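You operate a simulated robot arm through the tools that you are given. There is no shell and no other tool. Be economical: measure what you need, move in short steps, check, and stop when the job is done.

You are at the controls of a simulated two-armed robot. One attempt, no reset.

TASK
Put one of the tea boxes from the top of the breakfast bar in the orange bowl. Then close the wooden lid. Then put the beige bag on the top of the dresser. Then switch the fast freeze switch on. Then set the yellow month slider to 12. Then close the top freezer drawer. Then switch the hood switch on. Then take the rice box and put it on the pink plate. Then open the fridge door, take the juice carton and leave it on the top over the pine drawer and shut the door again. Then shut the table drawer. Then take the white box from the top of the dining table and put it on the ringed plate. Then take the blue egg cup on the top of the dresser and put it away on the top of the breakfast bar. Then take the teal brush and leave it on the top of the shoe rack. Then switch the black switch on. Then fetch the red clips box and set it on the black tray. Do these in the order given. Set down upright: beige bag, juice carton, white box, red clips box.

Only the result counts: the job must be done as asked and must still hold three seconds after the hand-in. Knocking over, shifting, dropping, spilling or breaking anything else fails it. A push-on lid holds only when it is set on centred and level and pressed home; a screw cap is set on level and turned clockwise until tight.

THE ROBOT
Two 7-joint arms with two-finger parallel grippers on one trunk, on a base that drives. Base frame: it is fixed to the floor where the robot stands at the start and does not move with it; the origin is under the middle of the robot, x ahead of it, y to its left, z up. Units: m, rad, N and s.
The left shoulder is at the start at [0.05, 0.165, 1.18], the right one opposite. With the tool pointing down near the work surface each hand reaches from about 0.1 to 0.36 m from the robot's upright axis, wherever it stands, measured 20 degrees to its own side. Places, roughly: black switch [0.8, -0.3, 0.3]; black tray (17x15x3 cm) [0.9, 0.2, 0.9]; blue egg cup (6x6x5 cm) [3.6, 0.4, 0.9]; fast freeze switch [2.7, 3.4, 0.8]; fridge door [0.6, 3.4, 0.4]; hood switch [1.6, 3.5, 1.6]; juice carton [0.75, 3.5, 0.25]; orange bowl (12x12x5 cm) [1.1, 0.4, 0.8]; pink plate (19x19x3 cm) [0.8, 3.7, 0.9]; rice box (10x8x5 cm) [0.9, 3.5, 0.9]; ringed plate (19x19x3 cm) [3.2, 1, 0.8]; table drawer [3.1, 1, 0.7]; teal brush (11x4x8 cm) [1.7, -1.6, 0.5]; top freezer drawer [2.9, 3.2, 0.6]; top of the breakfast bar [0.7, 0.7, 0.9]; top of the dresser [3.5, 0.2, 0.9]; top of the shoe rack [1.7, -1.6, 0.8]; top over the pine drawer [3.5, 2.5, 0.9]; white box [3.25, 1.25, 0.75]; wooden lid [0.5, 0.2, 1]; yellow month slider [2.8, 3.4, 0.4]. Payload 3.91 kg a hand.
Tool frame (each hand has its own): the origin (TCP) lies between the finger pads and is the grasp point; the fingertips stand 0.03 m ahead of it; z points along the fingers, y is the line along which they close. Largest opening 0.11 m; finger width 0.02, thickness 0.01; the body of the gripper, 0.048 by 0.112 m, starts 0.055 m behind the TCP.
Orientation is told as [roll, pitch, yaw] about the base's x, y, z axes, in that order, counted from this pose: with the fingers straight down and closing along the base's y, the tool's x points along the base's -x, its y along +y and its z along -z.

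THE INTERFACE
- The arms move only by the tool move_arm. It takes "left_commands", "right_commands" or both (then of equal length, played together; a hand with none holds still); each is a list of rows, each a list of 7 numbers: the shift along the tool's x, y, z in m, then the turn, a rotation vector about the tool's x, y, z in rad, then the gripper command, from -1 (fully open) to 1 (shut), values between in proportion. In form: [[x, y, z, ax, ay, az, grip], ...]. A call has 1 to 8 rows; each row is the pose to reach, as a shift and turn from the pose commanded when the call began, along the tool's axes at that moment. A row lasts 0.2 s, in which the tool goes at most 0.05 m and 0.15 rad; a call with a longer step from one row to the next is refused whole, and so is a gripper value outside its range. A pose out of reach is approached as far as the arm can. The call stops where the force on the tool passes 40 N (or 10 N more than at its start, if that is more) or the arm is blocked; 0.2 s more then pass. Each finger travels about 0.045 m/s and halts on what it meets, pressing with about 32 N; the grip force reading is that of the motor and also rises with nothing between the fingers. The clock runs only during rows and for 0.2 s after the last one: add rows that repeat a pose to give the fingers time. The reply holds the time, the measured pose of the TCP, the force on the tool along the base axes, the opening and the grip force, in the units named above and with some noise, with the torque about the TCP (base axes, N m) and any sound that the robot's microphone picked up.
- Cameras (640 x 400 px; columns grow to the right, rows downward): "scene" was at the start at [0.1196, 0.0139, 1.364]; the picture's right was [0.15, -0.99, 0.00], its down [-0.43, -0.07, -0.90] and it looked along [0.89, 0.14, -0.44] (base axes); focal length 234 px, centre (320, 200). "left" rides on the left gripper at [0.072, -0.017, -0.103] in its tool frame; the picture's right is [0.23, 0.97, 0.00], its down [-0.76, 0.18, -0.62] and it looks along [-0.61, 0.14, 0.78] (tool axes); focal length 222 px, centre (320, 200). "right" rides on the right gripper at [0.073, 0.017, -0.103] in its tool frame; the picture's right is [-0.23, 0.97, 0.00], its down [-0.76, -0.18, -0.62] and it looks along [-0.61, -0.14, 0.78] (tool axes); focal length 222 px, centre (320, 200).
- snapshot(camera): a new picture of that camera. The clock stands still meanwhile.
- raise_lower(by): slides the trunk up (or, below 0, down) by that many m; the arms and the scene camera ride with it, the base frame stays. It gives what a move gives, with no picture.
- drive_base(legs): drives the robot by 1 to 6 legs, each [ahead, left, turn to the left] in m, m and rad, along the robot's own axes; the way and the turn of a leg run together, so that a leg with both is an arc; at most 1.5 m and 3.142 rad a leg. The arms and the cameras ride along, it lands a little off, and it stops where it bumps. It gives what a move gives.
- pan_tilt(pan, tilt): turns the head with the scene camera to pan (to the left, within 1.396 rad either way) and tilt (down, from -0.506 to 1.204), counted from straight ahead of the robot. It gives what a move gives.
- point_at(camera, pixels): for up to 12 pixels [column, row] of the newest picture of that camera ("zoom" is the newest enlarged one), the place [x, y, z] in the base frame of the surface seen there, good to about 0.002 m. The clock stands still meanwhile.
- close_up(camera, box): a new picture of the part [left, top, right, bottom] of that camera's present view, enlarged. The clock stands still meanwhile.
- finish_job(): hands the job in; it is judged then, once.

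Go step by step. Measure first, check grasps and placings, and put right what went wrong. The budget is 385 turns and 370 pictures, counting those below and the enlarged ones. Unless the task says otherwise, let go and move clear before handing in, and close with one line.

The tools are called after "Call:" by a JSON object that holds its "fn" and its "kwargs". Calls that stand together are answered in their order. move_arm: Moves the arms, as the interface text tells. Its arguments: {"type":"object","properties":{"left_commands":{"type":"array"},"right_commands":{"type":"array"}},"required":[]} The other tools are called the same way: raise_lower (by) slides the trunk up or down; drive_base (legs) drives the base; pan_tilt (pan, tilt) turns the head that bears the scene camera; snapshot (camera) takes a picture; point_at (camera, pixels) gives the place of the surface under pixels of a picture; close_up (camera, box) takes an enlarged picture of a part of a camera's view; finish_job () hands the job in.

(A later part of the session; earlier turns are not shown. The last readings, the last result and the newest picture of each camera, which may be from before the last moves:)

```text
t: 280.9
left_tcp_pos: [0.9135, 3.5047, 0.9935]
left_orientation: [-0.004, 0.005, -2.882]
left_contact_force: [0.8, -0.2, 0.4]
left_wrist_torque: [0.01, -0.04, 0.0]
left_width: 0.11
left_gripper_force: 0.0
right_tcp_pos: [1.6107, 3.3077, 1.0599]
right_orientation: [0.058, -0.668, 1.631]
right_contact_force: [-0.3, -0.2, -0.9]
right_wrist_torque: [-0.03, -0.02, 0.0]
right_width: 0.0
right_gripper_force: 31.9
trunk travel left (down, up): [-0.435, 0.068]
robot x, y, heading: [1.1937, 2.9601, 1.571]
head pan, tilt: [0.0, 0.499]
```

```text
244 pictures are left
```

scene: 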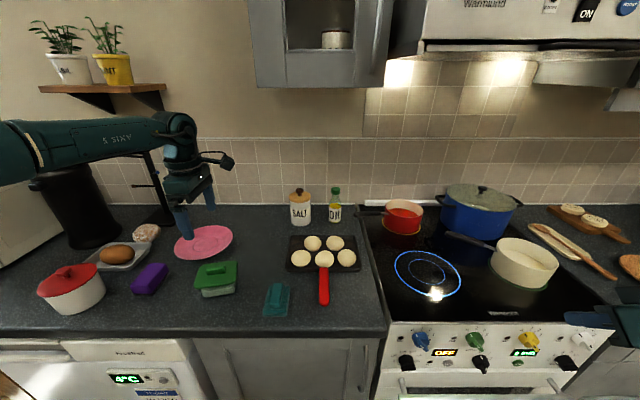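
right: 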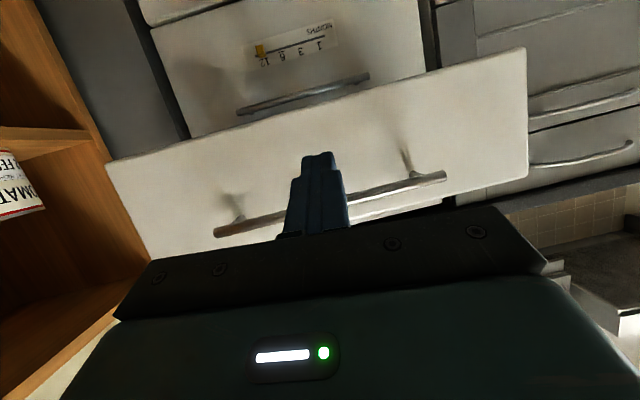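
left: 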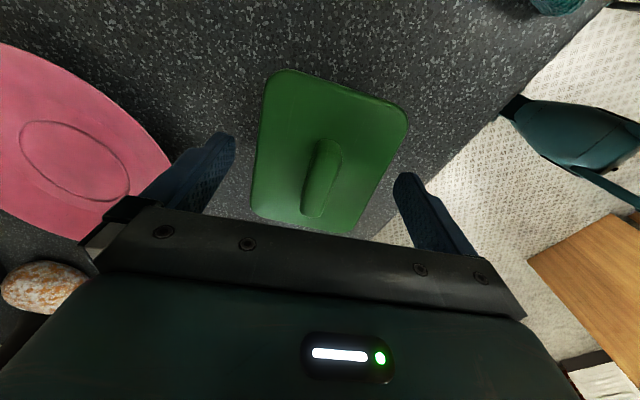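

Box centred between the fingers. Lower 4.6 cm and close.

Call:
{"fn": "raise_lower", "kwargs": {"by": -0.046}}

Call:
{"fn": "move_arm", "kwargs": {"left_commands": [[0, 0, 0, 0, 0, 0, 0], [0, 0, 0, 0, 0, 0, 1], [0, 0, 0, 0, 0, 0, 1], [0, 0, 0, 0, 0, 0, 1], [0, 0, 0, 0, 0, 0, 1]]}}

Call:
{"fn": "raise_lower", "kwargs": {"by": 0.03}}

Call:
{"fn": "close_up", "kwargs": {"camera": "scene", "box": [130, 180, 310, 300]}}

Call:
{"fn": "snapshot", "kwargs": {"camera": "left"}}

```text
t: 281.8
left_tcp_pos: [0.9122, 3.5047, 0.9474]
left_orientation: [-0.004, 0.006, -2.881]
left_contact_force: [0.2, -0.1, 0.2]
left_wrist_torque: [0.02, 0.03, 0.02]
left_width: 0.1101
left_gripper_force: 0.0
right_tcp_pos: [1.6109, 3.3069, 1.0141]
right_orientation: [0.059, -0.667, 1.632]
right_contact_force: [0.3, -0.7, -0.5]
right_wrist_torque: [0.01, 0.0, -0.02]
right_width: 0.0001
right_gripper_force: 32.1
trunk travel left (down, up): [-0.389, 0.114]
robot x, y, heading: [1.1971, 2.958, 1.568]
head pan, tilt: [0.0, 0.499]
```

```text
t: 283.0
left_tcp_pos: [0.9139, 3.5054, 0.9479]
left_orientation: [-0.002, 0.004, -2.882]
left_contact_force: [0.1, -0.3, 0.3]
left_wrist_torque: [-0.09, -0.08, -0.07]
left_width: 0.0858
left_gripper_force: 31.9
right_tcp_pos: [1.6103, 3.3074, 1.0136]
right_orientation: [0.058, -0.667, 1.631]
right_contact_force: [-0.1, 0.0, -0.3]
right_wrist_torque: [0.0, -0.01, -0.02]
right_width: 0.0
right_gripper_force: 31.6
trunk travel left (down, up): [-0.389, 0.114]
robot x, y, heading: [1.1943, 2.9577, 1.571]
head pan, tilt: [0.0, 0.499]
```

```text
t: 283.8
left_tcp_pos: [0.9133, 3.5062, 0.9774]
left_orientation: [-0.003, 0.006, -2.88]
left_contact_force: [0.1, 0.5, -4.7]
left_wrist_torque: [0.01, -0.01, 0.0]
left_width: 0.0858
left_gripper_force: 32.0
right_tcp_pos: [1.6114, 3.3078, 1.0434]
right_orientation: [0.057, -0.667, 1.633]
right_contact_force: [0.2, -0.6, -0.7]
right_wrist_torque: [-0.03, -0.01, -0.01]
right_width: 0.0002
right_gripper_force: 31.9
trunk travel left (down, up): [-0.419, 0.084]
robot x, y, heading: [1.1946, 2.958, 1.57]
head pan, tilt: [0.0, 0.499]
```

```text
3.33 times, centred on (220, 240) of scene
```

zoom: 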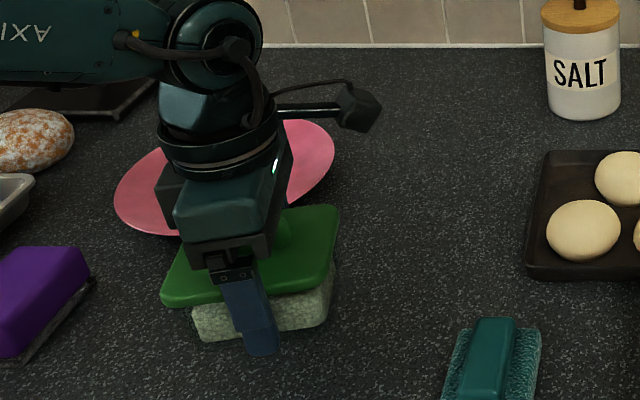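

```text
242 pictures are left
```

left: 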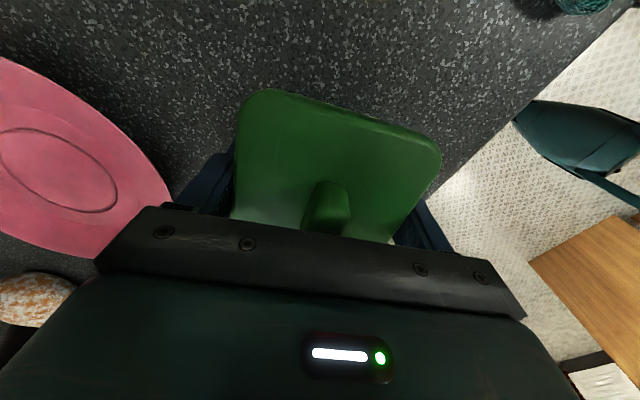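

Rice box held. Raise a bit, drive left 0.126 and ahead 0.1.

Call:
{"fn": "move_arm", "kwargs": {"left_commands": [[0, 0, -0.04, 0, 0, 0, 1], [0, 0, -0.08, 0, 0, 0, 1], [0, 0, -0.11, 0, 0, 0, 1]]}}

Call:
{"fn": "drive_base", "kwargs": {"legs": [[0, 0.126, 0], [0.09, 0, 0]]}}

Call:
{"fn": "snapshot", "kwargs": {"camera": "scene"}}

```text
t: 284.6
left_tcp_pos: [0.9124, 3.5052, 1.0877]
left_orientation: [-0.001, 0.005, -2.882]
left_contact_force: [-0.5, 0.0, -4.5]
left_wrist_torque: [-0.01, 0.04, -0.02]
left_width: 0.0862
left_gripper_force: 32.2
right_tcp_pos: [1.611, 3.3078, 1.0438]
right_orientation: [0.058, -0.666, 1.631]
right_contact_force: [0.0, 1.2, 0.1]
right_wrist_torque: [0.02, 0.03, 0.0]
right_width: 0.0
right_gripper_force: 32.1
trunk travel left (down, up): [-0.419, 0.084]
robot x, y, heading: [1.1961, 2.959, 1.574]
head pan, tilt: [0.0, 0.499]
```

```text
t: 286.5
left_tcp_pos: [0.7851, 3.5961, 1.0867]
left_orientation: [-0.001, 0.007, -2.88]
left_contact_force: [0.5, 0.3, -4.2]
left_wrist_torque: [0.04, -0.05, 0.0]
left_width: 0.0858
left_gripper_force: 32.0
right_tcp_pos: [1.4846, 3.3984, 1.0438]
right_orientation: [0.057, -0.667, 1.633]
right_contact_force: [-0.3, 0.2, 0.6]
right_wrist_torque: [-0.03, -0.01, 0.01]
right_width: 0.0
right_gripper_force: 31.8
trunk travel left (down, up): [-0.419, 0.084]
robot x, y, heading: [1.0689, 3.0493, 1.569]
head pan, tilt: [0.0, 0.499]
```

```text
241 pictures are left
```

scene: 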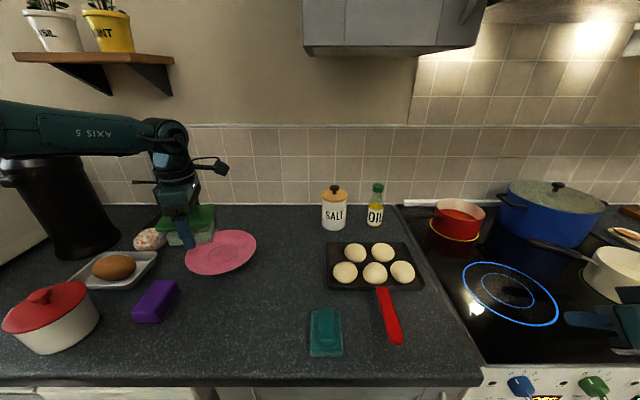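

No bump yet. Pull the right hand back, then creep ahead 4 cm and extend the left arm.

Call:
{"fn": "move_arm", "kwargs": {"right_commands": [[0.035, 0, -0.028, 0, 0, 0, 1], [0.07, 0, -0.056, 0, 0, 0, 1], [0.105, 0, -0.083, 0, 0, 0, 1], [0.12, 0, -0.12, 0, 0, 0, 1]]}}

Call:
{"fn": "drive_base", "kwargs": {"legs": [[0.04, 0, 0]]}}

Call:
{"fn": "move_arm", "kwargs": {"left_commands": [[0, -0.02, 0, 0, 0, 0, 1], [0, -0.035, 0, 0, 0, 0, 1], [0.0, -0.05, 0, 0, 0, 0, 1]]}}

Call:
{"fn": "snapshot", "kwargs": {"camera": "left"}}

```text
t: 287.5
left_tcp_pos: [0.7868, 3.5941, 1.0887]
left_orientation: [-0.003, 0.004, -2.882]
left_contact_force: [0.5, -0.1, -3.0]
left_wrist_torque: [0.05, 0.04, 0.02]
left_width: 0.0859
left_gripper_force: 32.0
right_tcp_pos: [1.4981, 3.267, 1.0261]
right_orientation: [0.06, -0.669, 1.63]
right_contact_force: [0.2, -0.5, 0.0]
right_wrist_torque: [0.01, 0.0, -0.01]
right_width: 0.0001
right_gripper_force: 31.9
right hand out of reach, approached as far as the arm can: row 3, 4
trunk travel left (down, up): [-0.419, 0.084]
robot x, y, heading: [1.0684, 3.0462, 1.567]
head pan, tilt: [0.0, 0.499]
```

```text
t: 288.4
left_tcp_pos: [0.7851, 3.6353, 1.0863]
left_orientation: [-0.001, 0.006, -2.881]
left_contact_force: [0.8, 0.0, -4.2]
left_wrist_torque: [-0.03, 0.02, 0.0]
left_width: 0.0856
left_gripper_force: 32.1
right_tcp_pos: [1.4979, 3.3096, 1.0245]
right_orientation: [0.059, -0.664, 1.631]
right_contact_force: [0.5, 0.7, -0.1]
right_wrist_torque: [-0.04, 0.02, 0.01]
right_width: 0.0001
right_gripper_force: 31.6
trunk travel left (down, up): [-0.419, 0.084]
robot x, y, heading: [1.0703, 3.085, 1.572]
head pan, tilt: [0.0, 0.499]
```

```text
t: 289.2
left_tcp_pos: [0.7708, 3.6772, 1.0885]
left_orientation: [-0.004, 0.004, -2.882]
left_contact_force: [0.0, -0.3, -3.5]
left_wrist_torque: [-0.02, 0.02, -0.04]
left_width: 0.0857
left_gripper_force: 31.9
left hand out of reach, approached as far as the arm can: row 3
right_tcp_pos: [1.4976, 3.3084, 1.0259]
right_orientation: [0.06, -0.666, 1.632]
right_contact_force: [-0.3, 0.3, -0.1]
right_wrist_torque: [-0.03, 0.01, 0.03]
right_width: 0.0
right_gripper_force: 31.6
trunk travel left (down, up): [-0.419, 0.084]
robot x, y, heading: [1.0654, 3.0882, 1.573]
head pan, tilt: [0.0, 0.499]
```

```text
240 pictures are left
```

left: 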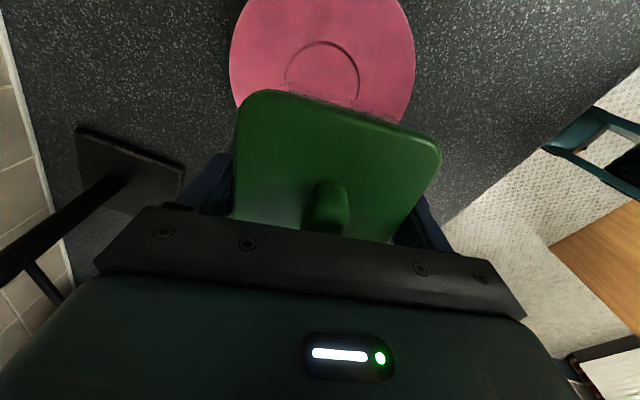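

Call:
{"fn": "point_at", "kwargs": {"camera": "left", "pixels": [[322, 45], [322, 78], [288, 70], [357, 78], [232, 60], [413, 60], [245, 20], [400, 20]]}}

```text
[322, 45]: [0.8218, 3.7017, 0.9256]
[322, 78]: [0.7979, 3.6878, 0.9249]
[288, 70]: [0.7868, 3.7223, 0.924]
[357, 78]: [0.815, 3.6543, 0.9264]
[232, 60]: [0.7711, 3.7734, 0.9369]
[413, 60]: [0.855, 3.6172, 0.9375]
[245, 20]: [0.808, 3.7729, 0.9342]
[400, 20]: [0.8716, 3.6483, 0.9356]
```

Plate centre ≈ (0.788,3.687). Shift right 1.4 cm and lower by trunk.

Call:
{"fn": "drive_base", "kwargs": {"legs": [[0, -0.014, 0]]}}

Call:
{"fn": "raise_lower", "kwargs": {"by": -0.11}}

Call:
{"fn": "snapshot", "kwargs": {"camera": "scene"}}

```text
t: 290.0
left_tcp_pos: [0.7851, 3.6773, 1.0883]
left_orientation: [-0.004, 0.006, -2.883]
left_contact_force: [0.2, 0.6, -4.3]
left_wrist_torque: [0.01, -0.01, -0.02]
left_width: 0.0858
left_gripper_force: 32.1
right_tcp_pos: [1.51, 3.3084, 1.0242]
right_orientation: [0.062, -0.667, 1.632]
right_contact_force: [0.5, -0.9, -1.0]
right_wrist_torque: [0.03, 0.01, 0.01]
right_width: 0.0001
right_gripper_force: 31.7
trunk travel left (down, up): [-0.419, 0.084]
robot x, y, heading: [1.0853, 3.0869, 1.571]
head pan, tilt: [0.0, 0.499]
```

```text
t: 291.4
left_tcp_pos: [0.7851, 3.6765, 0.9773]
left_orientation: [-0.002, 0.005, -2.882]
left_contact_force: [-0.7, -0.4, -4.2]
left_wrist_torque: [0.0, 0.0, 0.03]
left_width: 0.0855
left_gripper_force: 32.3
right_tcp_pos: [1.5112, 3.3089, 0.9151]
right_orientation: [0.062, -0.666, 1.632]
right_contact_force: [-0.1, -0.1, 0.2]
right_wrist_torque: [0.04, -0.01, 0.01]
right_width: 0.0
right_gripper_force: 32.1
trunk travel left (down, up): [-0.309, 0.194]
robot x, y, heading: [1.0806, 3.0893, 1.57]
head pan, tilt: [0.0, 0.499]
```

```text
239 pictures are left
```

scene: 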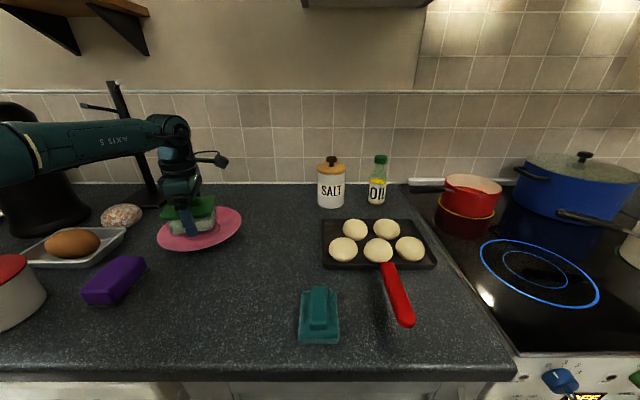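

Lower gently until contact.

Call:
{"fn": "move_arm", "kwargs": {"left_commands": [[0, 0, 0.004, 0, 0, 0, 1], [0, 0, 0.007, 0, 0, 0, 1]]}}

Call:
{"fn": "move_arm", "kwargs": {"left_commands": [[0, 0, 0.003, 0, 0, 0, 1]]}}

```text
t: 292.0
left_tcp_pos: [0.7846, 3.6762, 0.9715]
left_orientation: [-0.003, 0.005, -2.882]
left_contact_force: [0.3, 0.1, -3.8]
left_wrist_torque: [-0.04, -0.02, 0.02]
left_width: 0.0857
left_gripper_force: 32.5
right_tcp_pos: [1.5119, 3.3087, 0.915]
right_orientation: [0.059, -0.667, 1.632]
right_contact_force: [0.7, 0.4, -0.1]
right_wrist_torque: [0.02, 0.02, 0.01]
right_width: 0.0
right_gripper_force: 32.4
trunk travel left (down, up): [-0.309, 0.194]
robot x, y, heading: [1.0844, 3.0884, 1.572]
head pan, tilt: [0.0, 0.499]
```

```text
t: 292.4
left_tcp_pos: [0.7845, 3.6765, 0.9673]
left_orientation: [-0.003, 0.006, -2.882]
left_contact_force: [-0.4, 0.4, -4.2]
left_wrist_torque: [-0.02, -0.04, 0.0]
left_width: 0.0854
left_gripper_force: 32.3
right_tcp_pos: [1.5123, 3.3075, 0.9152]
right_orientation: [0.061, -0.668, 1.632]
right_contact_force: [-0.2, 0.2, -0.1]
right_wrist_torque: [-0.01, -0.01, -0.01]
right_width: 0.0
right_gripper_force: 32.0
trunk travel left (down, up): [-0.309, 0.194]
robot x, y, heading: [1.0815, 3.0888, 1.57]
head pan, tilt: [0.0, 0.499]
```

Call:
{"fn": "move_arm", "kwargs": {"left_commands": [[0, 0, 0.002, 0, 0, 0, 1], [0, 0, 0.003, 0, 0, 0, 1]]}}

Call:
{"fn": "close_up", "kwargs": {"camera": "scene", "box": [140, 160, 260, 260]}}

```text
t: 293.0
left_tcp_pos: [0.7857, 3.6769, 0.965]
left_orientation: [-0.006, 0.006, -2.882]
left_contact_force: [-0.1, 1.1, 0.5]
left_wrist_torque: [-0.19, 0.18, -0.03]
left_width: 0.0854
left_gripper_force: 32.1
right_tcp_pos: [1.5109, 3.3085, 0.9149]
right_orientation: [0.061, -0.667, 1.632]
right_contact_force: [0.5, 0.2, -0.1]
right_wrist_torque: [0.03, -0.01, 0.02]
right_width: 0.0
right_gripper_force: 32.2
trunk travel left (down, up): [-0.309, 0.194]
robot x, y, heading: [1.0839, 3.0897, 1.569]
head pan, tilt: [0.0, 0.499]
```

```text
4.00 times, centred on (200, 210) of scene
```

zoom: 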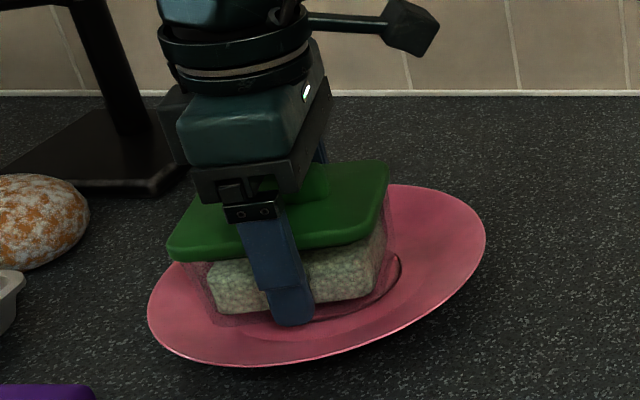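

Contact made. Open only slightly (finger tips are near the plate rim) and lift by trunk.

Call:
{"fn": "move_arm", "kwargs": {"left_commands": [[0, 0, -0.0005, 0, 0, 0, -0.6], [0, 0, -0.0005, 0, 0, 0, -0.7], [0, 0, -0.0005, 0, 0, 0, -0.7], [0, 0, -0.02, 0, 0, 0, -0.7], [0, 0, -0.06, 0, 0, 0, -0.7], [0, 0, -0.1, 0, 0, 0, -0.7]]}}

Call:
{"fn": "raise_lower", "kwargs": {"by": 0.15}}

Call:
{"fn": "snapshot", "kwargs": {"camera": "left"}}

Call:
{"fn": "close_up", "kwargs": {"camera": "scene", "box": [140, 180, 280, 300]}}

```text
t: 294.4
left_tcp_pos: [0.7827, 3.67, 1.0651]
left_orientation: [-0.006, 0.009, -2.882]
left_contact_force: [-0.8, -0.1, 1.0]
left_wrist_torque: [0.0, -0.02, 0.02]
left_width: 0.0935
left_gripper_force: 0.0
left hand out of reach, approached as far as the arm can: row 6
right_tcp_pos: [1.511, 3.3081, 0.9139]
right_orientation: [0.061, -0.668, 1.632]
right_contact_force: [0.0, -0.6, 0.4]
right_wrist_torque: [0.01, -0.03, -0.03]
right_width: 0.0
right_gripper_force: 31.7
trunk travel left (down, up): [-0.309, 0.194]
robot x, y, heading: [1.0817, 3.0849, 1.571]
head pan, tilt: [0.0, 0.499]
```

```text
t: 296.1
left_tcp_pos: [0.7828, 3.6703, 1.214]
left_orientation: [-0.005, 0.007, -2.881]
left_contact_force: [0.3, -0.6, 0.2]
left_wrist_torque: [-0.01, 0.03, -0.01]
left_width: 0.0933
left_gripper_force: 0.0
right_tcp_pos: [1.511, 3.3076, 1.0645]
right_orientation: [0.06, -0.665, 1.634]
right_contact_force: [-0.6, 0.7, -0.1]
right_wrist_torque: [-0.02, -0.02, -0.04]
right_width: 0.0
right_gripper_force: 32.1
trunk travel left (down, up): [-0.459, 0.044]
robot x, y, heading: [1.08, 3.0877, 1.57]
head pan, tilt: [0.0, 0.499]
```

```text
237 pictures are left
```

left: 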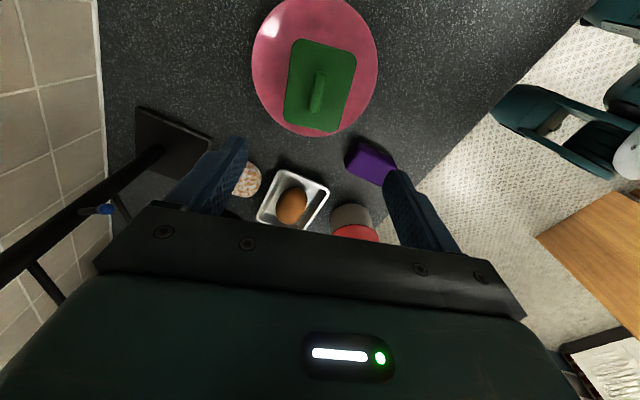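

```text
3.33 times, centred on (210, 240) of scene
```

zoom: 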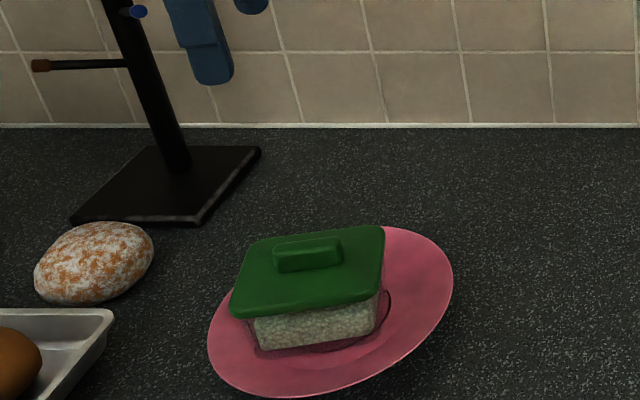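

Rice box is on the pink plate. Now the fridge: retract, back off and look.

Call:
{"fn": "drive_base", "kwargs": {"legs": [[-0.75, 0, 0], [0, 0.35, 0]]}}

Call:
{"fn": "raise_lower", "kwargs": {"by": -0.3}}

Call:
{"fn": "pan_tilt", "kwargs": {"pan": 0.0, "tilt": 0.5}}

Call:
{"fn": "snapshot", "kwargs": {"camera": "scene"}}

```text
t: 302.1
left_tcp_pos: [0.4287, 2.9173, 1.2145]
left_orientation: [-0.005, 0.006, -2.88]
left_contact_force: [-0.4, 0.1, -0.1]
left_wrist_torque: [0.02, -0.03, 0.03]
left_width: 0.0937
left_gripper_force: 0.1
right_tcp_pos: [1.1602, 2.5576, 1.0651]
right_orientation: [0.059, -0.666, 1.634]
right_contact_force: [0.3, 0.1, -0.7]
right_wrist_torque: [0.0, 0.01, 0.0]
right_width: 0.0003
right_gripper_force: 32.2
trunk travel left (down, up): [-0.459, 0.044]
robot x, y, heading: [0.7275, 2.3358, 1.572]
head pan, tilt: [0.0, 0.499]
```

```text
t: 305.1
left_tcp_pos: [0.4294, 2.9166, 0.9137]
left_orientation: [-0.007, 0.007, -2.876]
left_contact_force: [0.6, 1.2, -0.5]
left_wrist_torque: [0.0, -0.05, -0.03]
left_width: 0.0936
left_gripper_force: 0.0
right_tcp_pos: [1.1589, 2.5569, 0.7646]
right_orientation: [0.062, -0.667, 1.634]
right_contact_force: [-0.5, -0.4, -0.1]
right_wrist_torque: [0.0, 0.0, 0.01]
right_width: 0.0001
right_gripper_force: 31.7
trunk travel left (down, up): [-0.159, 0.344]
robot x, y, heading: [0.7288, 2.3343, 1.578]
head pan, tilt: [0.0, 0.499]
```

```text
t: 305.7
left_tcp_pos: [0.4294, 2.9172, 0.913]
left_orientation: [-0.005, 0.007, -2.878]
left_contact_force: [0.6, -0.3, -0.9]
left_wrist_torque: [-0.03, -0.01, 0.01]
left_width: 0.0937
left_gripper_force: 0.1
right_tcp_pos: [1.1595, 2.5574, 0.7654]
right_orientation: [0.06, -0.667, 1.636]
right_contact_force: [-0.7, 1.0, -0.2]
right_wrist_torque: [0.0, 0.02, 0.0]
right_width: 0.0
right_gripper_force: 31.8
trunk travel left (down, up): [-0.159, 0.344]
robot x, y, heading: [0.7319, 2.334, 1.576]
head pan, tilt: [0.0, 0.499]
```

```text
235 pictures are left
```

scene: 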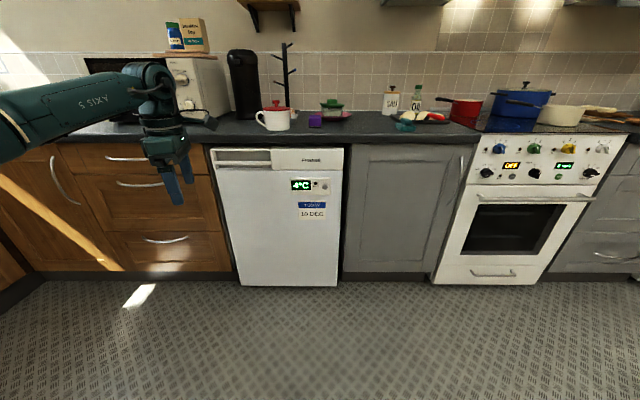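

Call:
{"fn": "close_up", "kwargs": {"camera": "scene", "box": [200, 135, 360, 235]}}

Call:
{"fn": "point_at", "kwargs": {"camera": "zoom", "pixels": [[60, 80], [270, 85], [70, 110], [270, 120], [160, 65], [160, 95], [160, 115], [160, 130], [550, 120], [55, 150], [560, 70], [40, 85]]}}

Call:
{"fn": "point_at", "kwargs": {"camera": "scene", "pixels": [[240, 275], [340, 280], [212, 160], [343, 158], [290, 240], [230, 230]]}}

```text
4.00 times, centred on (280, 185) of scene
```

zoom: 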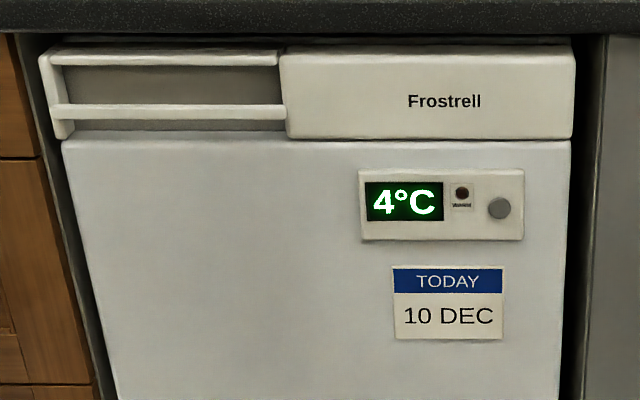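

```text
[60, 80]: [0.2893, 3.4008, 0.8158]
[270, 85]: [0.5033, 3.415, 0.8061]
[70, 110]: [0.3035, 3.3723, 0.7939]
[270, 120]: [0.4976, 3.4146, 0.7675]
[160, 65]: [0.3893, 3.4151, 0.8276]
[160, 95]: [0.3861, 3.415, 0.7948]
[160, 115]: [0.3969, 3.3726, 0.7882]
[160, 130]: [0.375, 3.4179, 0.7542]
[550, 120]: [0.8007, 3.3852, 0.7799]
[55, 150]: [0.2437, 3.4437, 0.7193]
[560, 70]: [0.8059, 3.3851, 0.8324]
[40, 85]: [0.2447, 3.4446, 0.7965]
```

```text
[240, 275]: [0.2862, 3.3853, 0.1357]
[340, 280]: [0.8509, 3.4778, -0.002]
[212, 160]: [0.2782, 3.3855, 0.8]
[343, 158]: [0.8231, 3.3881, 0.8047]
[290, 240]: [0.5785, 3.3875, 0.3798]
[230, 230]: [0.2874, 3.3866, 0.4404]
```

The fridge door has a handle bar at (0.29–0.51, 3.372, 0.79) on the left; hinge on the right. I'll use the right hand pointing level, closing vertically on the bar. First extend and level the right hand; fold the left back.

Call:
{"fn": "move_arm", "kwargs": {"right_commands": [[-0.025, 0.02, 0.03, 0, -0.07, 0, 1], [-0.05, 0.04, 0.06, 0, -0.15, 0, 0.6], [-0.075, 0.06, 0.09, 0, -0.25, 0, 0.36], [-0.1, 0.08, 0.115, 0, -0.35, 0, 0.36], [-0.13, 0.1, 0.135, 0, -0.45, 0, 0.36], [-0.16, 0.12, 0.155, 0, -0.55, 0, 0.36], [-0.19, 0.14, 0.17, 0, -0.65, 0, 0.36], [-0.21, 0.15, 0.19, 0, -0.75, 0, 0.36]], "left_commands": [[0, 0.03, 0, 0, 0, 0, -0.7], [0, 0.06, 0, 0, 0, 0, -0.7], [0, 0.1, -0.01, 0, 0, 0, -0.7], [0, 0.14, -0.02, 0, 0, 0, -0.7], [0, 0.18, -0.03, 0, 0, 0, -0.7], [0, 0.22, -0.04, 0, 0, 0, -0.7], [0, 0.26, -0.05, 0, 0, 0, -0.7], [0, 0.28, -0.06, 0, 0, 0, -0.7]]}}

Call:
{"fn": "pan_tilt", "kwargs": {"pan": 0.6, "tilt": 0.5}}

Call:
{"fn": "snapshot", "kwargs": {"camera": "scene"}}

```text
t: 307.5
left_tcp_pos: [0.5014, 2.6451, 0.9733]
left_orientation: [-0.004, 0.007, -2.877]
left_contact_force: [-1.0, 0.0, 0.6]
left_wrist_torque: [-0.05, -0.01, -0.01]
left_width: 0.0932
left_gripper_force: 0.1
right_tcp_pos: [1.0704, 2.7672, 0.853]
right_orientation: [0.302, -1.407, 1.381]
right_contact_force: [0.5, 0.7, 0.5]
right_wrist_torque: [0.0, -0.03, 0.01]
right_width: 0.0352
right_gripper_force: 0.1
right hand out of reach, approached as far as the arm can: row 1, 2, 3, 4, 5, 6, 7, 8
trunk travel left (down, up): [-0.159, 0.344]
robot x, y, heading: [0.7299, 2.3334, 1.578]
head pan, tilt: [0.0, 0.499]
```

```text
t: 308.5
left_tcp_pos: [0.5026, 2.6454, 0.9712]
left_orientation: [-0.005, 0.006, -2.878]
left_contact_force: [0.2, 0.0, 0.7]
left_wrist_torque: [0.0, -0.06, 0.02]
left_width: 0.0938
left_gripper_force: 0.0
right_tcp_pos: [1.0704, 2.7663, 0.8525]
right_orientation: [0.298, -1.406, 1.382]
right_contact_force: [0.6, -0.9, 0.5]
right_wrist_torque: [0.0, 0.02, 0.02]
right_width: 0.0351
right_gripper_force: 0.0
trunk travel left (down, up): [-0.159, 0.344]
robot x, y, heading: [0.7301, 2.334, 1.577]
head pan, tilt: [0.6, 0.499]
```

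```text
233 pictures are left
```

scene: 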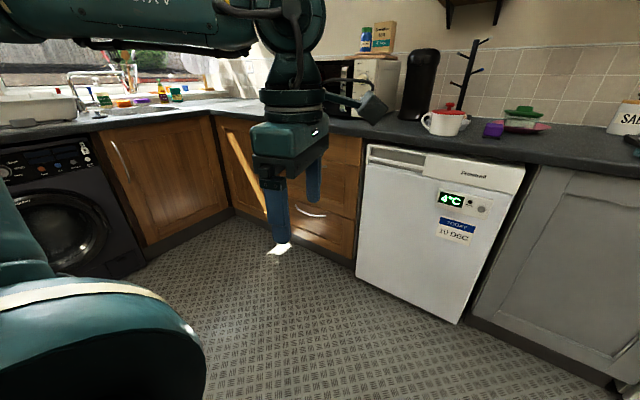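

Measure free space on the left and the right hand's pose is at pitch −1.41; check cabinet positions.

Call:
{"fn": "point_at", "kwargs": {"camera": "scene", "pixels": [[145, 255], [230, 212], [60, 260], [130, 200], [345, 262], [100, 125], [355, 275], [460, 320]]}}

```text
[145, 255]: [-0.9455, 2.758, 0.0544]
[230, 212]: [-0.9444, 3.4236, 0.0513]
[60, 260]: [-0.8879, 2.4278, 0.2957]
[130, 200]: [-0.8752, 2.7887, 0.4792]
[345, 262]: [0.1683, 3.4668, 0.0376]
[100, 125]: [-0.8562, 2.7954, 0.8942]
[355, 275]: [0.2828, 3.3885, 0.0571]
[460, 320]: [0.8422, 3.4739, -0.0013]
```

Plenty of room on the left. Now spin the right hand 90° about its axis so the fingers close vertically.

Call:
{"fn": "move_arm", "kwargs": {"right_commands": [[0, 0, 0, 0, 0, -0.14, 0.36], [0, 0, 0, 0, 0, -0.28, 0.36], [0, 0, 0, 0, 0, -0.42, 0.36], [0, 0, 0, 0, 0, -0.56, 0.36], [0, 0, 0, 0, 0, -0.7, 0.36], [0, 0, 0, 0, 0, -0.84, 0.36], [0, 0, 0, 0, 0, -0.98, 0.36], [0, 0, 0, 0, 0, -1.12, 0.36]]}}

Call:
{"fn": "move_arm", "kwargs": {"right_commands": [[0, 0, 0, 0, 0, -0.14, 0.36], [0, 0, 0, 0, 0, -0.28, 0.36], [0, 0, 0, 0, 0, -0.4, 0.36]]}}

Call:
{"fn": "snapshot", "kwargs": {"camera": "right"}}

```text
t: 310.3
left_tcp_pos: [0.5019, 2.6471, 0.9718]
left_orientation: [-0.005, 0.006, -2.878]
left_contact_force: [0.1, -0.1, -0.4]
left_wrist_torque: [-0.04, 0.0, 0.02]
left_width: 0.0935
left_gripper_force: 0.1
right_tcp_pos: [1.0405, 2.7755, 0.8849]
right_orientation: [-1.363, -0.506, -3.137]
right_contact_force: [0.4, 0.3, -0.8]
right_wrist_torque: [0.01, -0.01, -0.02]
right_width: 0.0351
right_gripper_force: 0.1
right hand out of reach, approached as far as the arm can: row 7, 8
trunk travel left (down, up): [-0.159, 0.344]
robot x, y, heading: [0.733, 2.3338, 1.572]
head pan, tilt: [0.6, 0.499]
```

```text
t: 311.1
left_tcp_pos: [0.5022, 2.6464, 0.9721]
left_orientation: [-0.006, 0.007, -2.878]
left_contact_force: [1.0, 0.1, -0.6]
left_wrist_torque: [-0.02, 0.01, -0.01]
left_width: 0.0934
left_gripper_force: 0.1
right_tcp_pos: [0.9905, 2.7921, 0.9329]
right_orientation: [-1.4, -0.103, -3.057]
right_contact_force: [-0.2, -0.4, 0.3]
right_wrist_torque: [-0.06, -0.02, 0.03]
right_width: 0.0353
right_gripper_force: 0.1
right hand out of reach, approached as far as the arm can: row 1, 2, 3
trunk travel left (down, up): [-0.159, 0.344]
robot x, y, heading: [0.7296, 2.3334, 1.572]
head pan, tilt: [0.6, 0.499]
```

```text
232 pictures are left
```

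right: 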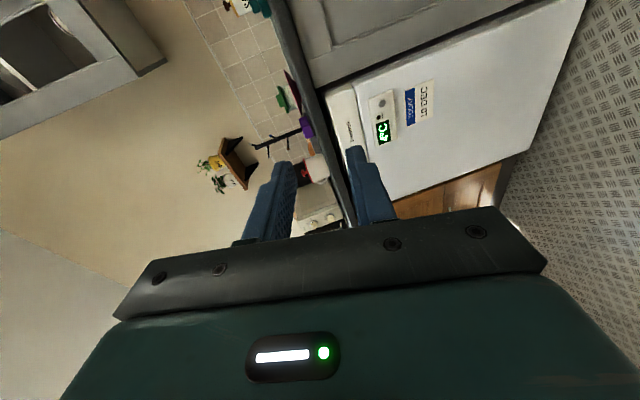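

Fingers now close vertically, hand level. Lower the trunk 0.14 and drive to face the handle.

Call:
{"fn": "drive_base", "kwargs": {"legs": [[0, 0.65, 0], [0.4, 0, 0]]}}

Call:
{"fn": "raise_lower", "kwargs": {"by": -0.143}}

Call:
{"fn": "pan_tilt", "kwargs": {"pan": -0.4, "tilt": 0.4}}

Call:
{"fn": "snapshot", "kwargs": {"camera": "scene"}}

Call:
{"fn": "snapshot", "kwargs": {"camera": "right"}}

```text
t: 316.8
left_tcp_pos: [-0.1582, 3.04, 0.9712]
left_orientation: [-0.005, 0.008, -2.874]
left_contact_force: [0.2, 0.2, -0.1]
left_wrist_torque: [-0.01, 0.0, 0.01]
left_width: 0.0935
left_gripper_force: 0.1
right_tcp_pos: [0.3316, 3.1876, 0.9342]
right_orientation: [-1.398, -0.104, -3.053]
right_contact_force: [-0.5, 0.1, -0.5]
right_wrist_torque: [0.0, -0.02, 0.03]
right_width: 0.0349
right_gripper_force: 0.0
trunk travel left (down, up): [-0.159, 0.344]
robot x, y, heading: [0.0692, 2.7284, 1.573]
head pan, tilt: [0.6, 0.499]
```

```text
t: 318.5
left_tcp_pos: [-0.1567, 3.0403, 0.8286]
left_orientation: [-0.004, 0.008, -2.873]
left_contact_force: [0.3, -0.9, 0.0]
left_wrist_torque: [0.02, -0.05, 0.01]
left_width: 0.0932
left_gripper_force: 0.0
right_tcp_pos: [0.3311, 3.1873, 0.7916]
right_orientation: [-1.399, -0.105, -3.052]
right_contact_force: [-1.0, 0.3, 0.0]
right_wrist_torque: [0.02, 0.03, 0.03]
right_width: 0.0352
right_gripper_force: 0.3
trunk travel left (down, up): [-0.016, 0.487]
robot x, y, heading: [0.0681, 2.7284, 1.575]
head pan, tilt: [0.6, 0.499]
```

```text
t: 319.8
left_tcp_pos: [-0.1569, 3.0405, 0.8288]
left_orientation: [-0.004, 0.006, -2.874]
left_contact_force: [1.4, 0.1, 0.3]
left_wrist_torque: [-0.01, 0.0, 0.01]
left_width: 0.0933
left_gripper_force: 0.0
right_tcp_pos: [0.3326, 3.188, 0.7903]
right_orientation: [-1.398, -0.104, -3.051]
right_contact_force: [-0.6, -0.6, -0.8]
right_wrist_torque: [-0.03, 0.0, -0.01]
right_width: 0.0351
right_gripper_force: 0.1
trunk travel left (down, up): [-0.016, 0.487]
robot x, y, heading: [0.0702, 2.7281, 1.577]
head pan, tilt: [-0.4, 0.4]
```

```text
231 pictures are left
```

scene: 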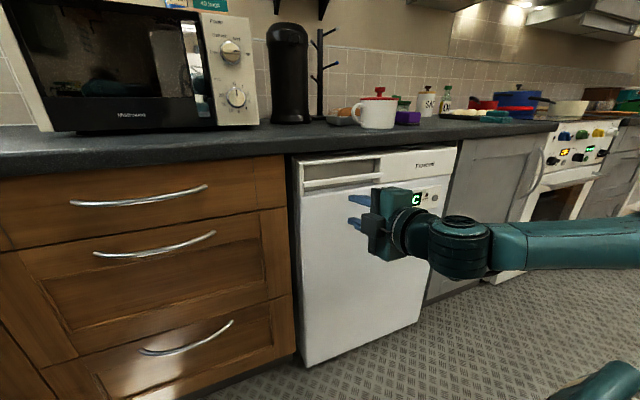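

```text
230 pictures are left
```

right: 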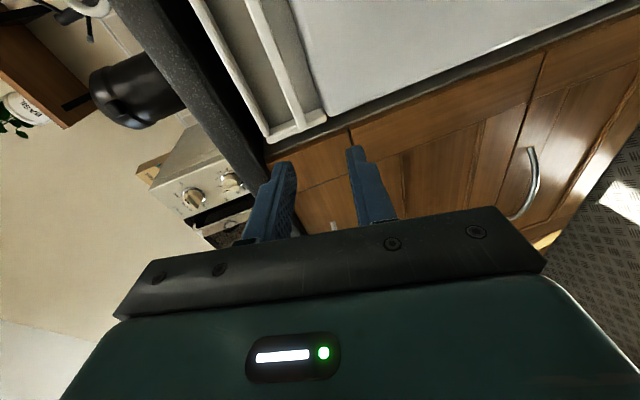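

Measure the bar from the right camera.

Call:
{"fn": "close_up", "kwargs": {"camera": "right", "box": [180, 0, 380, 160]}}

Call:
{"fn": "point_at", "kwargs": {"camera": "right", "pixels": [[275, 60], [283, 80], [292, 105], [260, 30], [240, 80], [255, 110], [270, 132], [310, 118], [268, 100], [300, 90]]}}

```text
2.50 times, centred on (280, 80) of right
```

zoom: 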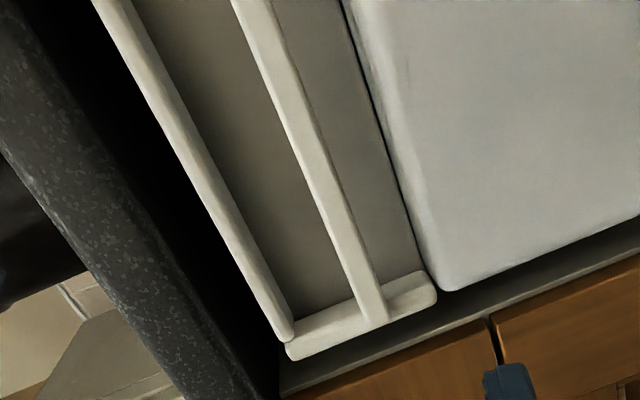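

```text
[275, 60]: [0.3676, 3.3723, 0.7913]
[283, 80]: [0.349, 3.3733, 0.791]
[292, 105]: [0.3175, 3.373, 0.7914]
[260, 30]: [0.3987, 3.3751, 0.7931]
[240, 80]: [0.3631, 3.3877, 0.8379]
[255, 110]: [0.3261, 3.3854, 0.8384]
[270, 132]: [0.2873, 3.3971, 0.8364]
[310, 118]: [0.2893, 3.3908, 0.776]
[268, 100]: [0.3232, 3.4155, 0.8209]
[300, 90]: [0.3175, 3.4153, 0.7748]
```

Bar centre z≈0.791, front y≈3.3725. Drive in 0.175, right 1.2 cm.

Call:
{"fn": "drive_base", "kwargs": {"legs": [[0.1, -0.012, 0], [0.075, 0, 0]]}}

Call:
{"fn": "snapshot", "kwargs": {"camera": "right"}}

Call:
{"fn": "snapshot", "kwargs": {"camera": "scene"}}

```text
t: 321.6
left_tcp_pos: [-0.1469, 3.216, 0.8305]
left_orientation: [-0.006, 0.008, -2.873]
left_contact_force: [-0.4, -0.7, 0.2]
left_wrist_torque: [0.02, 0.01, 0.0]
left_width: 0.0938
left_gripper_force: 0.1
right_tcp_pos: [0.3423, 3.364, 0.7912]
right_orientation: [-1.397, -0.105, -3.054]
right_contact_force: [-1.0, 0.4, 0.1]
right_wrist_torque: [0.0, -0.04, 0.01]
right_width: 0.0351
right_gripper_force: 0.1
trunk travel left (down, up): [-0.016, 0.487]
robot x, y, heading: [0.083, 2.9025, 1.576]
head pan, tilt: [-0.4, 0.4]
```

```text
228 pictures are left
```

right: 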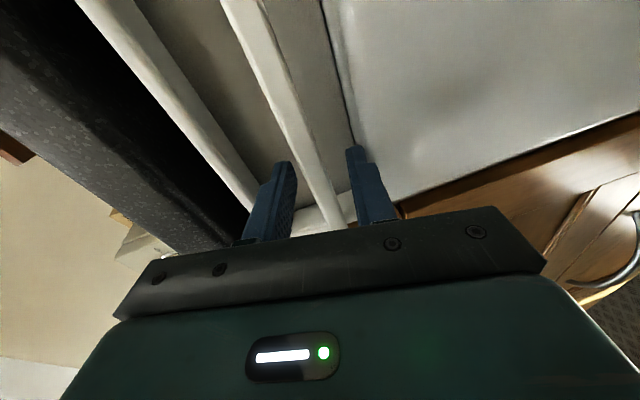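

```text
227 pictures are left
```

scene: 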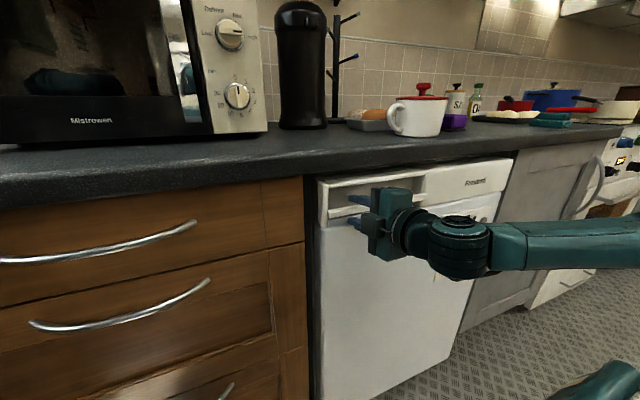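

Bar lies between the fingers. Close.

Call:
{"fn": "move_arm", "kwargs": {"right_commands": [[0, 0, 0.004, 0, 0, 0, 0.6], [0, 0, 0.006, 0, 0, 0, 0.8], [0, 0, 0.006, 0, 0, 0, 1], [0, 0, 0.006, 0, 0, 0, 1]]}}

Call:
{"fn": "drive_base", "kwargs": {"legs": [[-0.1, -0.01, 0]]}}

Call:
{"fn": "snapshot", "kwargs": {"camera": "scene"}}

```text
t: 322.6
left_tcp_pos: [-0.1471, 3.2157, 0.8291]
left_orientation: [-0.006, 0.008, -2.876]
left_contact_force: [-0.1, 0.3, -0.8]
left_wrist_torque: [0.02, 0.0, 0.0]
left_width: 0.0938
left_gripper_force: 0.1
right_tcp_pos: [0.3418, 3.3673, 0.792]
right_orientation: [-1.4, -0.102, -3.053]
right_contact_force: [5.8, -17.7, 8.5]
right_wrist_torque: [0.49, -0.89, 0.09]
right_width: 0.017
right_gripper_force: 44.9
trunk travel left (down, up): [-0.016, 0.487]
robot x, y, heading: [0.0802, 2.9049, 1.579]
head pan, tilt: [-0.4, 0.4]
```

```text
t: 323.8
left_tcp_pos: [-0.1347, 3.1149, 0.8306]
left_orientation: [-0.007, 0.007, -2.875]
left_contact_force: [0.3, -0.6, -0.2]
left_wrist_torque: [0.02, -0.01, 0.03]
left_width: 0.0938
left_gripper_force: 0.1
right_tcp_pos: [0.3528, 3.2699, 0.7916]
right_orientation: [-1.402, -0.101, -3.06]
right_contact_force: [16.0, 0.8, 16.6]
right_wrist_torque: [0.9, -1.04, -1.27]
right_width: 0.0177
right_gripper_force: 45.0
trunk travel left (down, up): [-0.016, 0.487]
robot x, y, heading: [0.0943, 2.8046, 1.582]
head pan, tilt: [-0.4, 0.4]
```

```text
226 pictures are left
```

scene: 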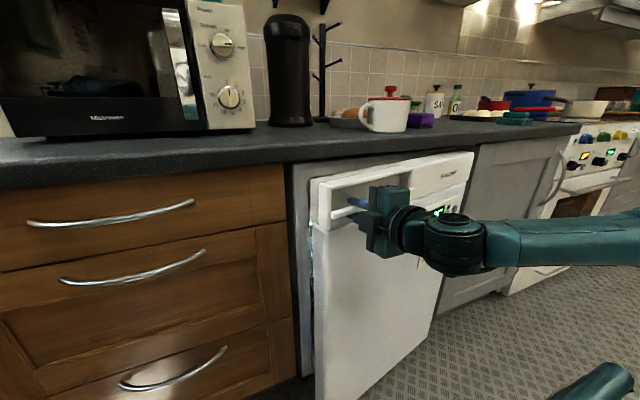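

Door opens. Continue the arc: back 0.125 / right 0.05.

Call:
{"fn": "drive_base", "kwargs": {"legs": [[-0.125, -0.05, 0]]}}

Call:
{"fn": "drive_base", "kwargs": {"legs": [[-0.11, -0.088, 0]]}}

Call:
{"fn": "snapshot", "kwargs": {"camera": "scene"}}

```text
t: 325.1
left_tcp_pos: [-0.0848, 2.9925, 0.8296]
left_orientation: [-0.006, 0.007, -2.875]
left_contact_force: [-0.1, 0.3, 1.1]
left_wrist_torque: [-0.01, 0.0, 0.0]
left_width: 0.0933
left_gripper_force: 0.0
right_tcp_pos: [0.4052, 3.1471, 0.7911]
right_orientation: [-1.407, -0.104, -3.064]
right_contact_force: [2.2, -2.4, 6.1]
right_wrist_torque: [1.24, -1.01, -1.26]
right_width: 0.019
right_gripper_force: 44.8
trunk travel left (down, up): [-0.016, 0.487]
robot x, y, heading: [0.1416, 2.6786, 1.578]
head pan, tilt: [-0.4, 0.4]
```

```text
t: 326.4
left_tcp_pos: [0.0032, 2.8837, 0.8286]
left_orientation: [-0.004, 0.007, -2.876]
left_contact_force: [-0.6, 0.3, 0.3]
left_wrist_torque: [-0.02, 0.03, 0.01]
left_width: 0.0936
left_gripper_force: 0.0
right_tcp_pos: [0.4951, 3.039, 0.7926]
right_orientation: [-1.404, -0.102, -3.073]
right_contact_force: [1.8, -3.4, 3.5]
right_wrist_torque: [1.46, -0.93, -1.36]
right_width: 0.02
right_gripper_force: 45.3
trunk travel left (down, up): [-0.016, 0.487]
robot x, y, heading: [0.2318, 2.5742, 1.577]
head pan, tilt: [-0.4, 0.4]
```

```text
225 pictures are left
```

scene: 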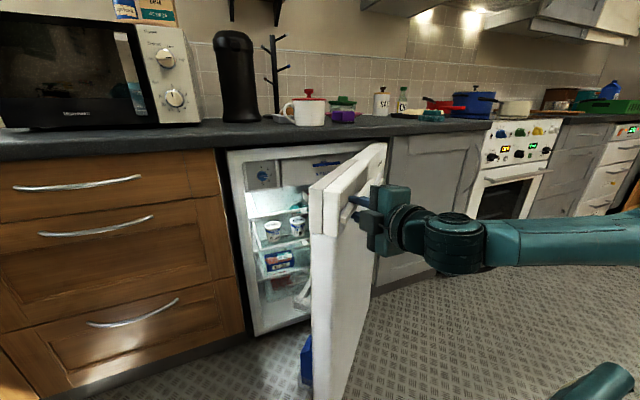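

Door at ~45°. Continue to about 65°.

Call:
{"fn": "drive_base", "kwargs": {"legs": [[-0.06, -0.06, 0], [-0.042, -0.07, 0]]}}

Call:
{"fn": "snapshot", "kwargs": {"camera": "scene"}}

Call:
{"fn": "snapshot", "kwargs": {"camera": "right"}}

```text
t: 328.1
left_tcp_pos: [0.1325, 2.7844, 0.8298]
left_orientation: [-0.006, 0.007, -2.874]
left_contact_force: [1.1, 0.1, -0.4]
left_wrist_torque: [-0.01, -0.01, 0.0]
left_width: 0.0937
left_gripper_force: 0.0
right_tcp_pos: [0.6284, 2.9398, 0.7931]
right_orientation: [-1.407, -0.105, -3.076]
right_contact_force: [9.0, 13.3, 8.7]
right_wrist_torque: [1.01, -0.32, -1.31]
right_width: 0.017
right_gripper_force: 44.6
trunk travel left (down, up): [-0.016, 0.487]
robot x, y, heading: [0.3609, 2.4704, 1.576]
head pan, tilt: [-0.4, 0.4]
```

```text
224 pictures are left
```

scene: 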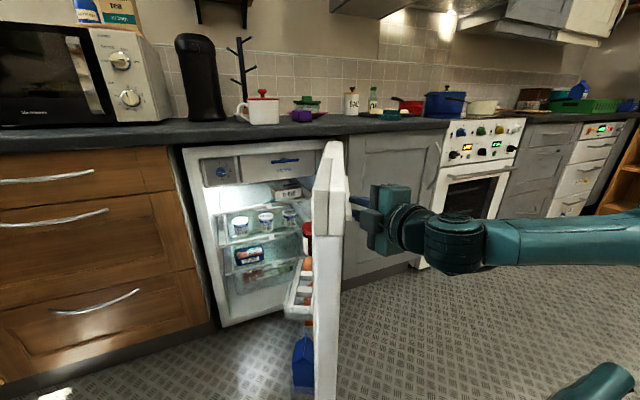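

```text
223 pictures are left
```

right: 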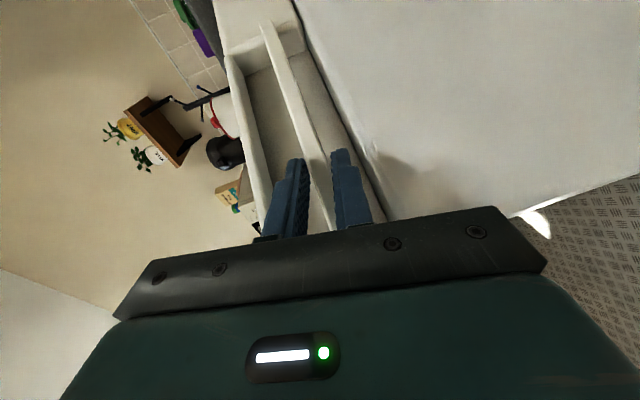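

Door at ~65°. Find the carton: the blue thing at (303,365).

Call:
{"fn": "close_up", "kwargs": {"camera": "scene", "box": [180, 170, 360, 400]}}

Call:
{"fn": "point_at", "kwargs": {"camera": "scene", "pixels": [[303, 350], [300, 375], [296, 340], [312, 380], [306, 240], [295, 300], [300, 320], [325, 390], [325, 330], [330, 160]]}}

```text
1.74 times, centred on (270, 285) of scene
```

zoom: 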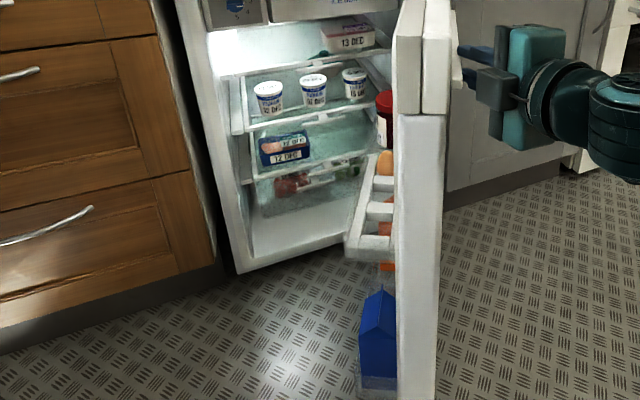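

```text
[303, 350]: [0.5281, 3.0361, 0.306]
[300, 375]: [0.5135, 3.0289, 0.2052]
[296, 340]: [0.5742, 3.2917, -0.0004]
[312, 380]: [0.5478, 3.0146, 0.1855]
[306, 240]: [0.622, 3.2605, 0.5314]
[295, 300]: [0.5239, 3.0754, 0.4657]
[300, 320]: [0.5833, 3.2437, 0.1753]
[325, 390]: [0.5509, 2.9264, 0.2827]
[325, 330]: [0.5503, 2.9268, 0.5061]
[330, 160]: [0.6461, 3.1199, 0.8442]
```

Blue carton is near the free edge; the juice (orange?) is nearer the hinge. Open further to ~80°.

Call:
{"fn": "drive_base", "kwargs": {"legs": [[-0.03, -0.11, 0]]}}

Call:
{"fn": "snapshot", "kwargs": {"camera": "scene"}}

```text
t: 329.3
left_tcp_pos: [0.241, 2.7558, 0.8291]
left_orientation: [-0.004, 0.007, -2.874]
left_contact_force: [-0.3, 0.7, 0.0]
left_wrist_torque: [0.05, -0.03, 0.0]
left_width: 0.0935
left_gripper_force: 0.0
right_tcp_pos: [0.736, 2.9106, 0.793]
right_orientation: [-1.407, -0.105, -3.079]
right_contact_force: [1.9, -0.3, 0.0]
right_wrist_torque: [0.01, -0.06, -0.06]
right_width: 0.0001
right_gripper_force: 37.7
trunk travel left (down, up): [-0.016, 0.487]
robot x, y, heading: [0.4696, 2.4464, 1.583]
head pan, tilt: [-0.4, 0.4]
```

```text
221 pictures are left
```

scene: 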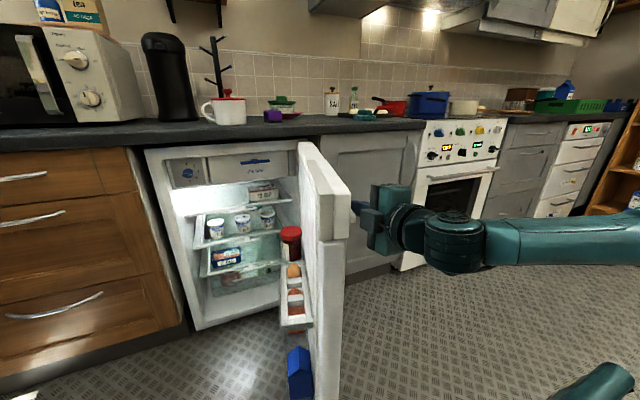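

The handle slipped out at ~70°; door stays. I'll push it wider from the inside. Measure the door's edge.

Call:
{"fn": "point_at", "kwargs": {"camera": "scene", "pixels": [[333, 200], [345, 200], [322, 215], [318, 300], [318, 180], [305, 160], [292, 240], [300, 370], [290, 300], [308, 230]]}}

Call:
{"fn": "close_up", "kwargs": {"camera": "scene", "box": [200, 180, 360, 400]}}

```text
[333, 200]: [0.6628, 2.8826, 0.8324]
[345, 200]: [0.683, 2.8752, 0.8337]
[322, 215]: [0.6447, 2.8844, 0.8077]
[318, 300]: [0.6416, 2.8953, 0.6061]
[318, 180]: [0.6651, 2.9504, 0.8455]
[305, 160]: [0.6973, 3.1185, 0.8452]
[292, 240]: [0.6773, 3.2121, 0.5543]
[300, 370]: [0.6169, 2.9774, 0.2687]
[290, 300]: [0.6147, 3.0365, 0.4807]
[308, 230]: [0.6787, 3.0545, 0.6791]
```

```text
1.82 times, centred on (280, 290) of scene
```

zoom: 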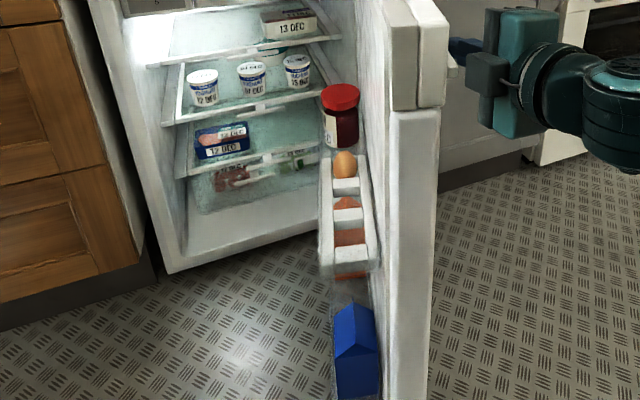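

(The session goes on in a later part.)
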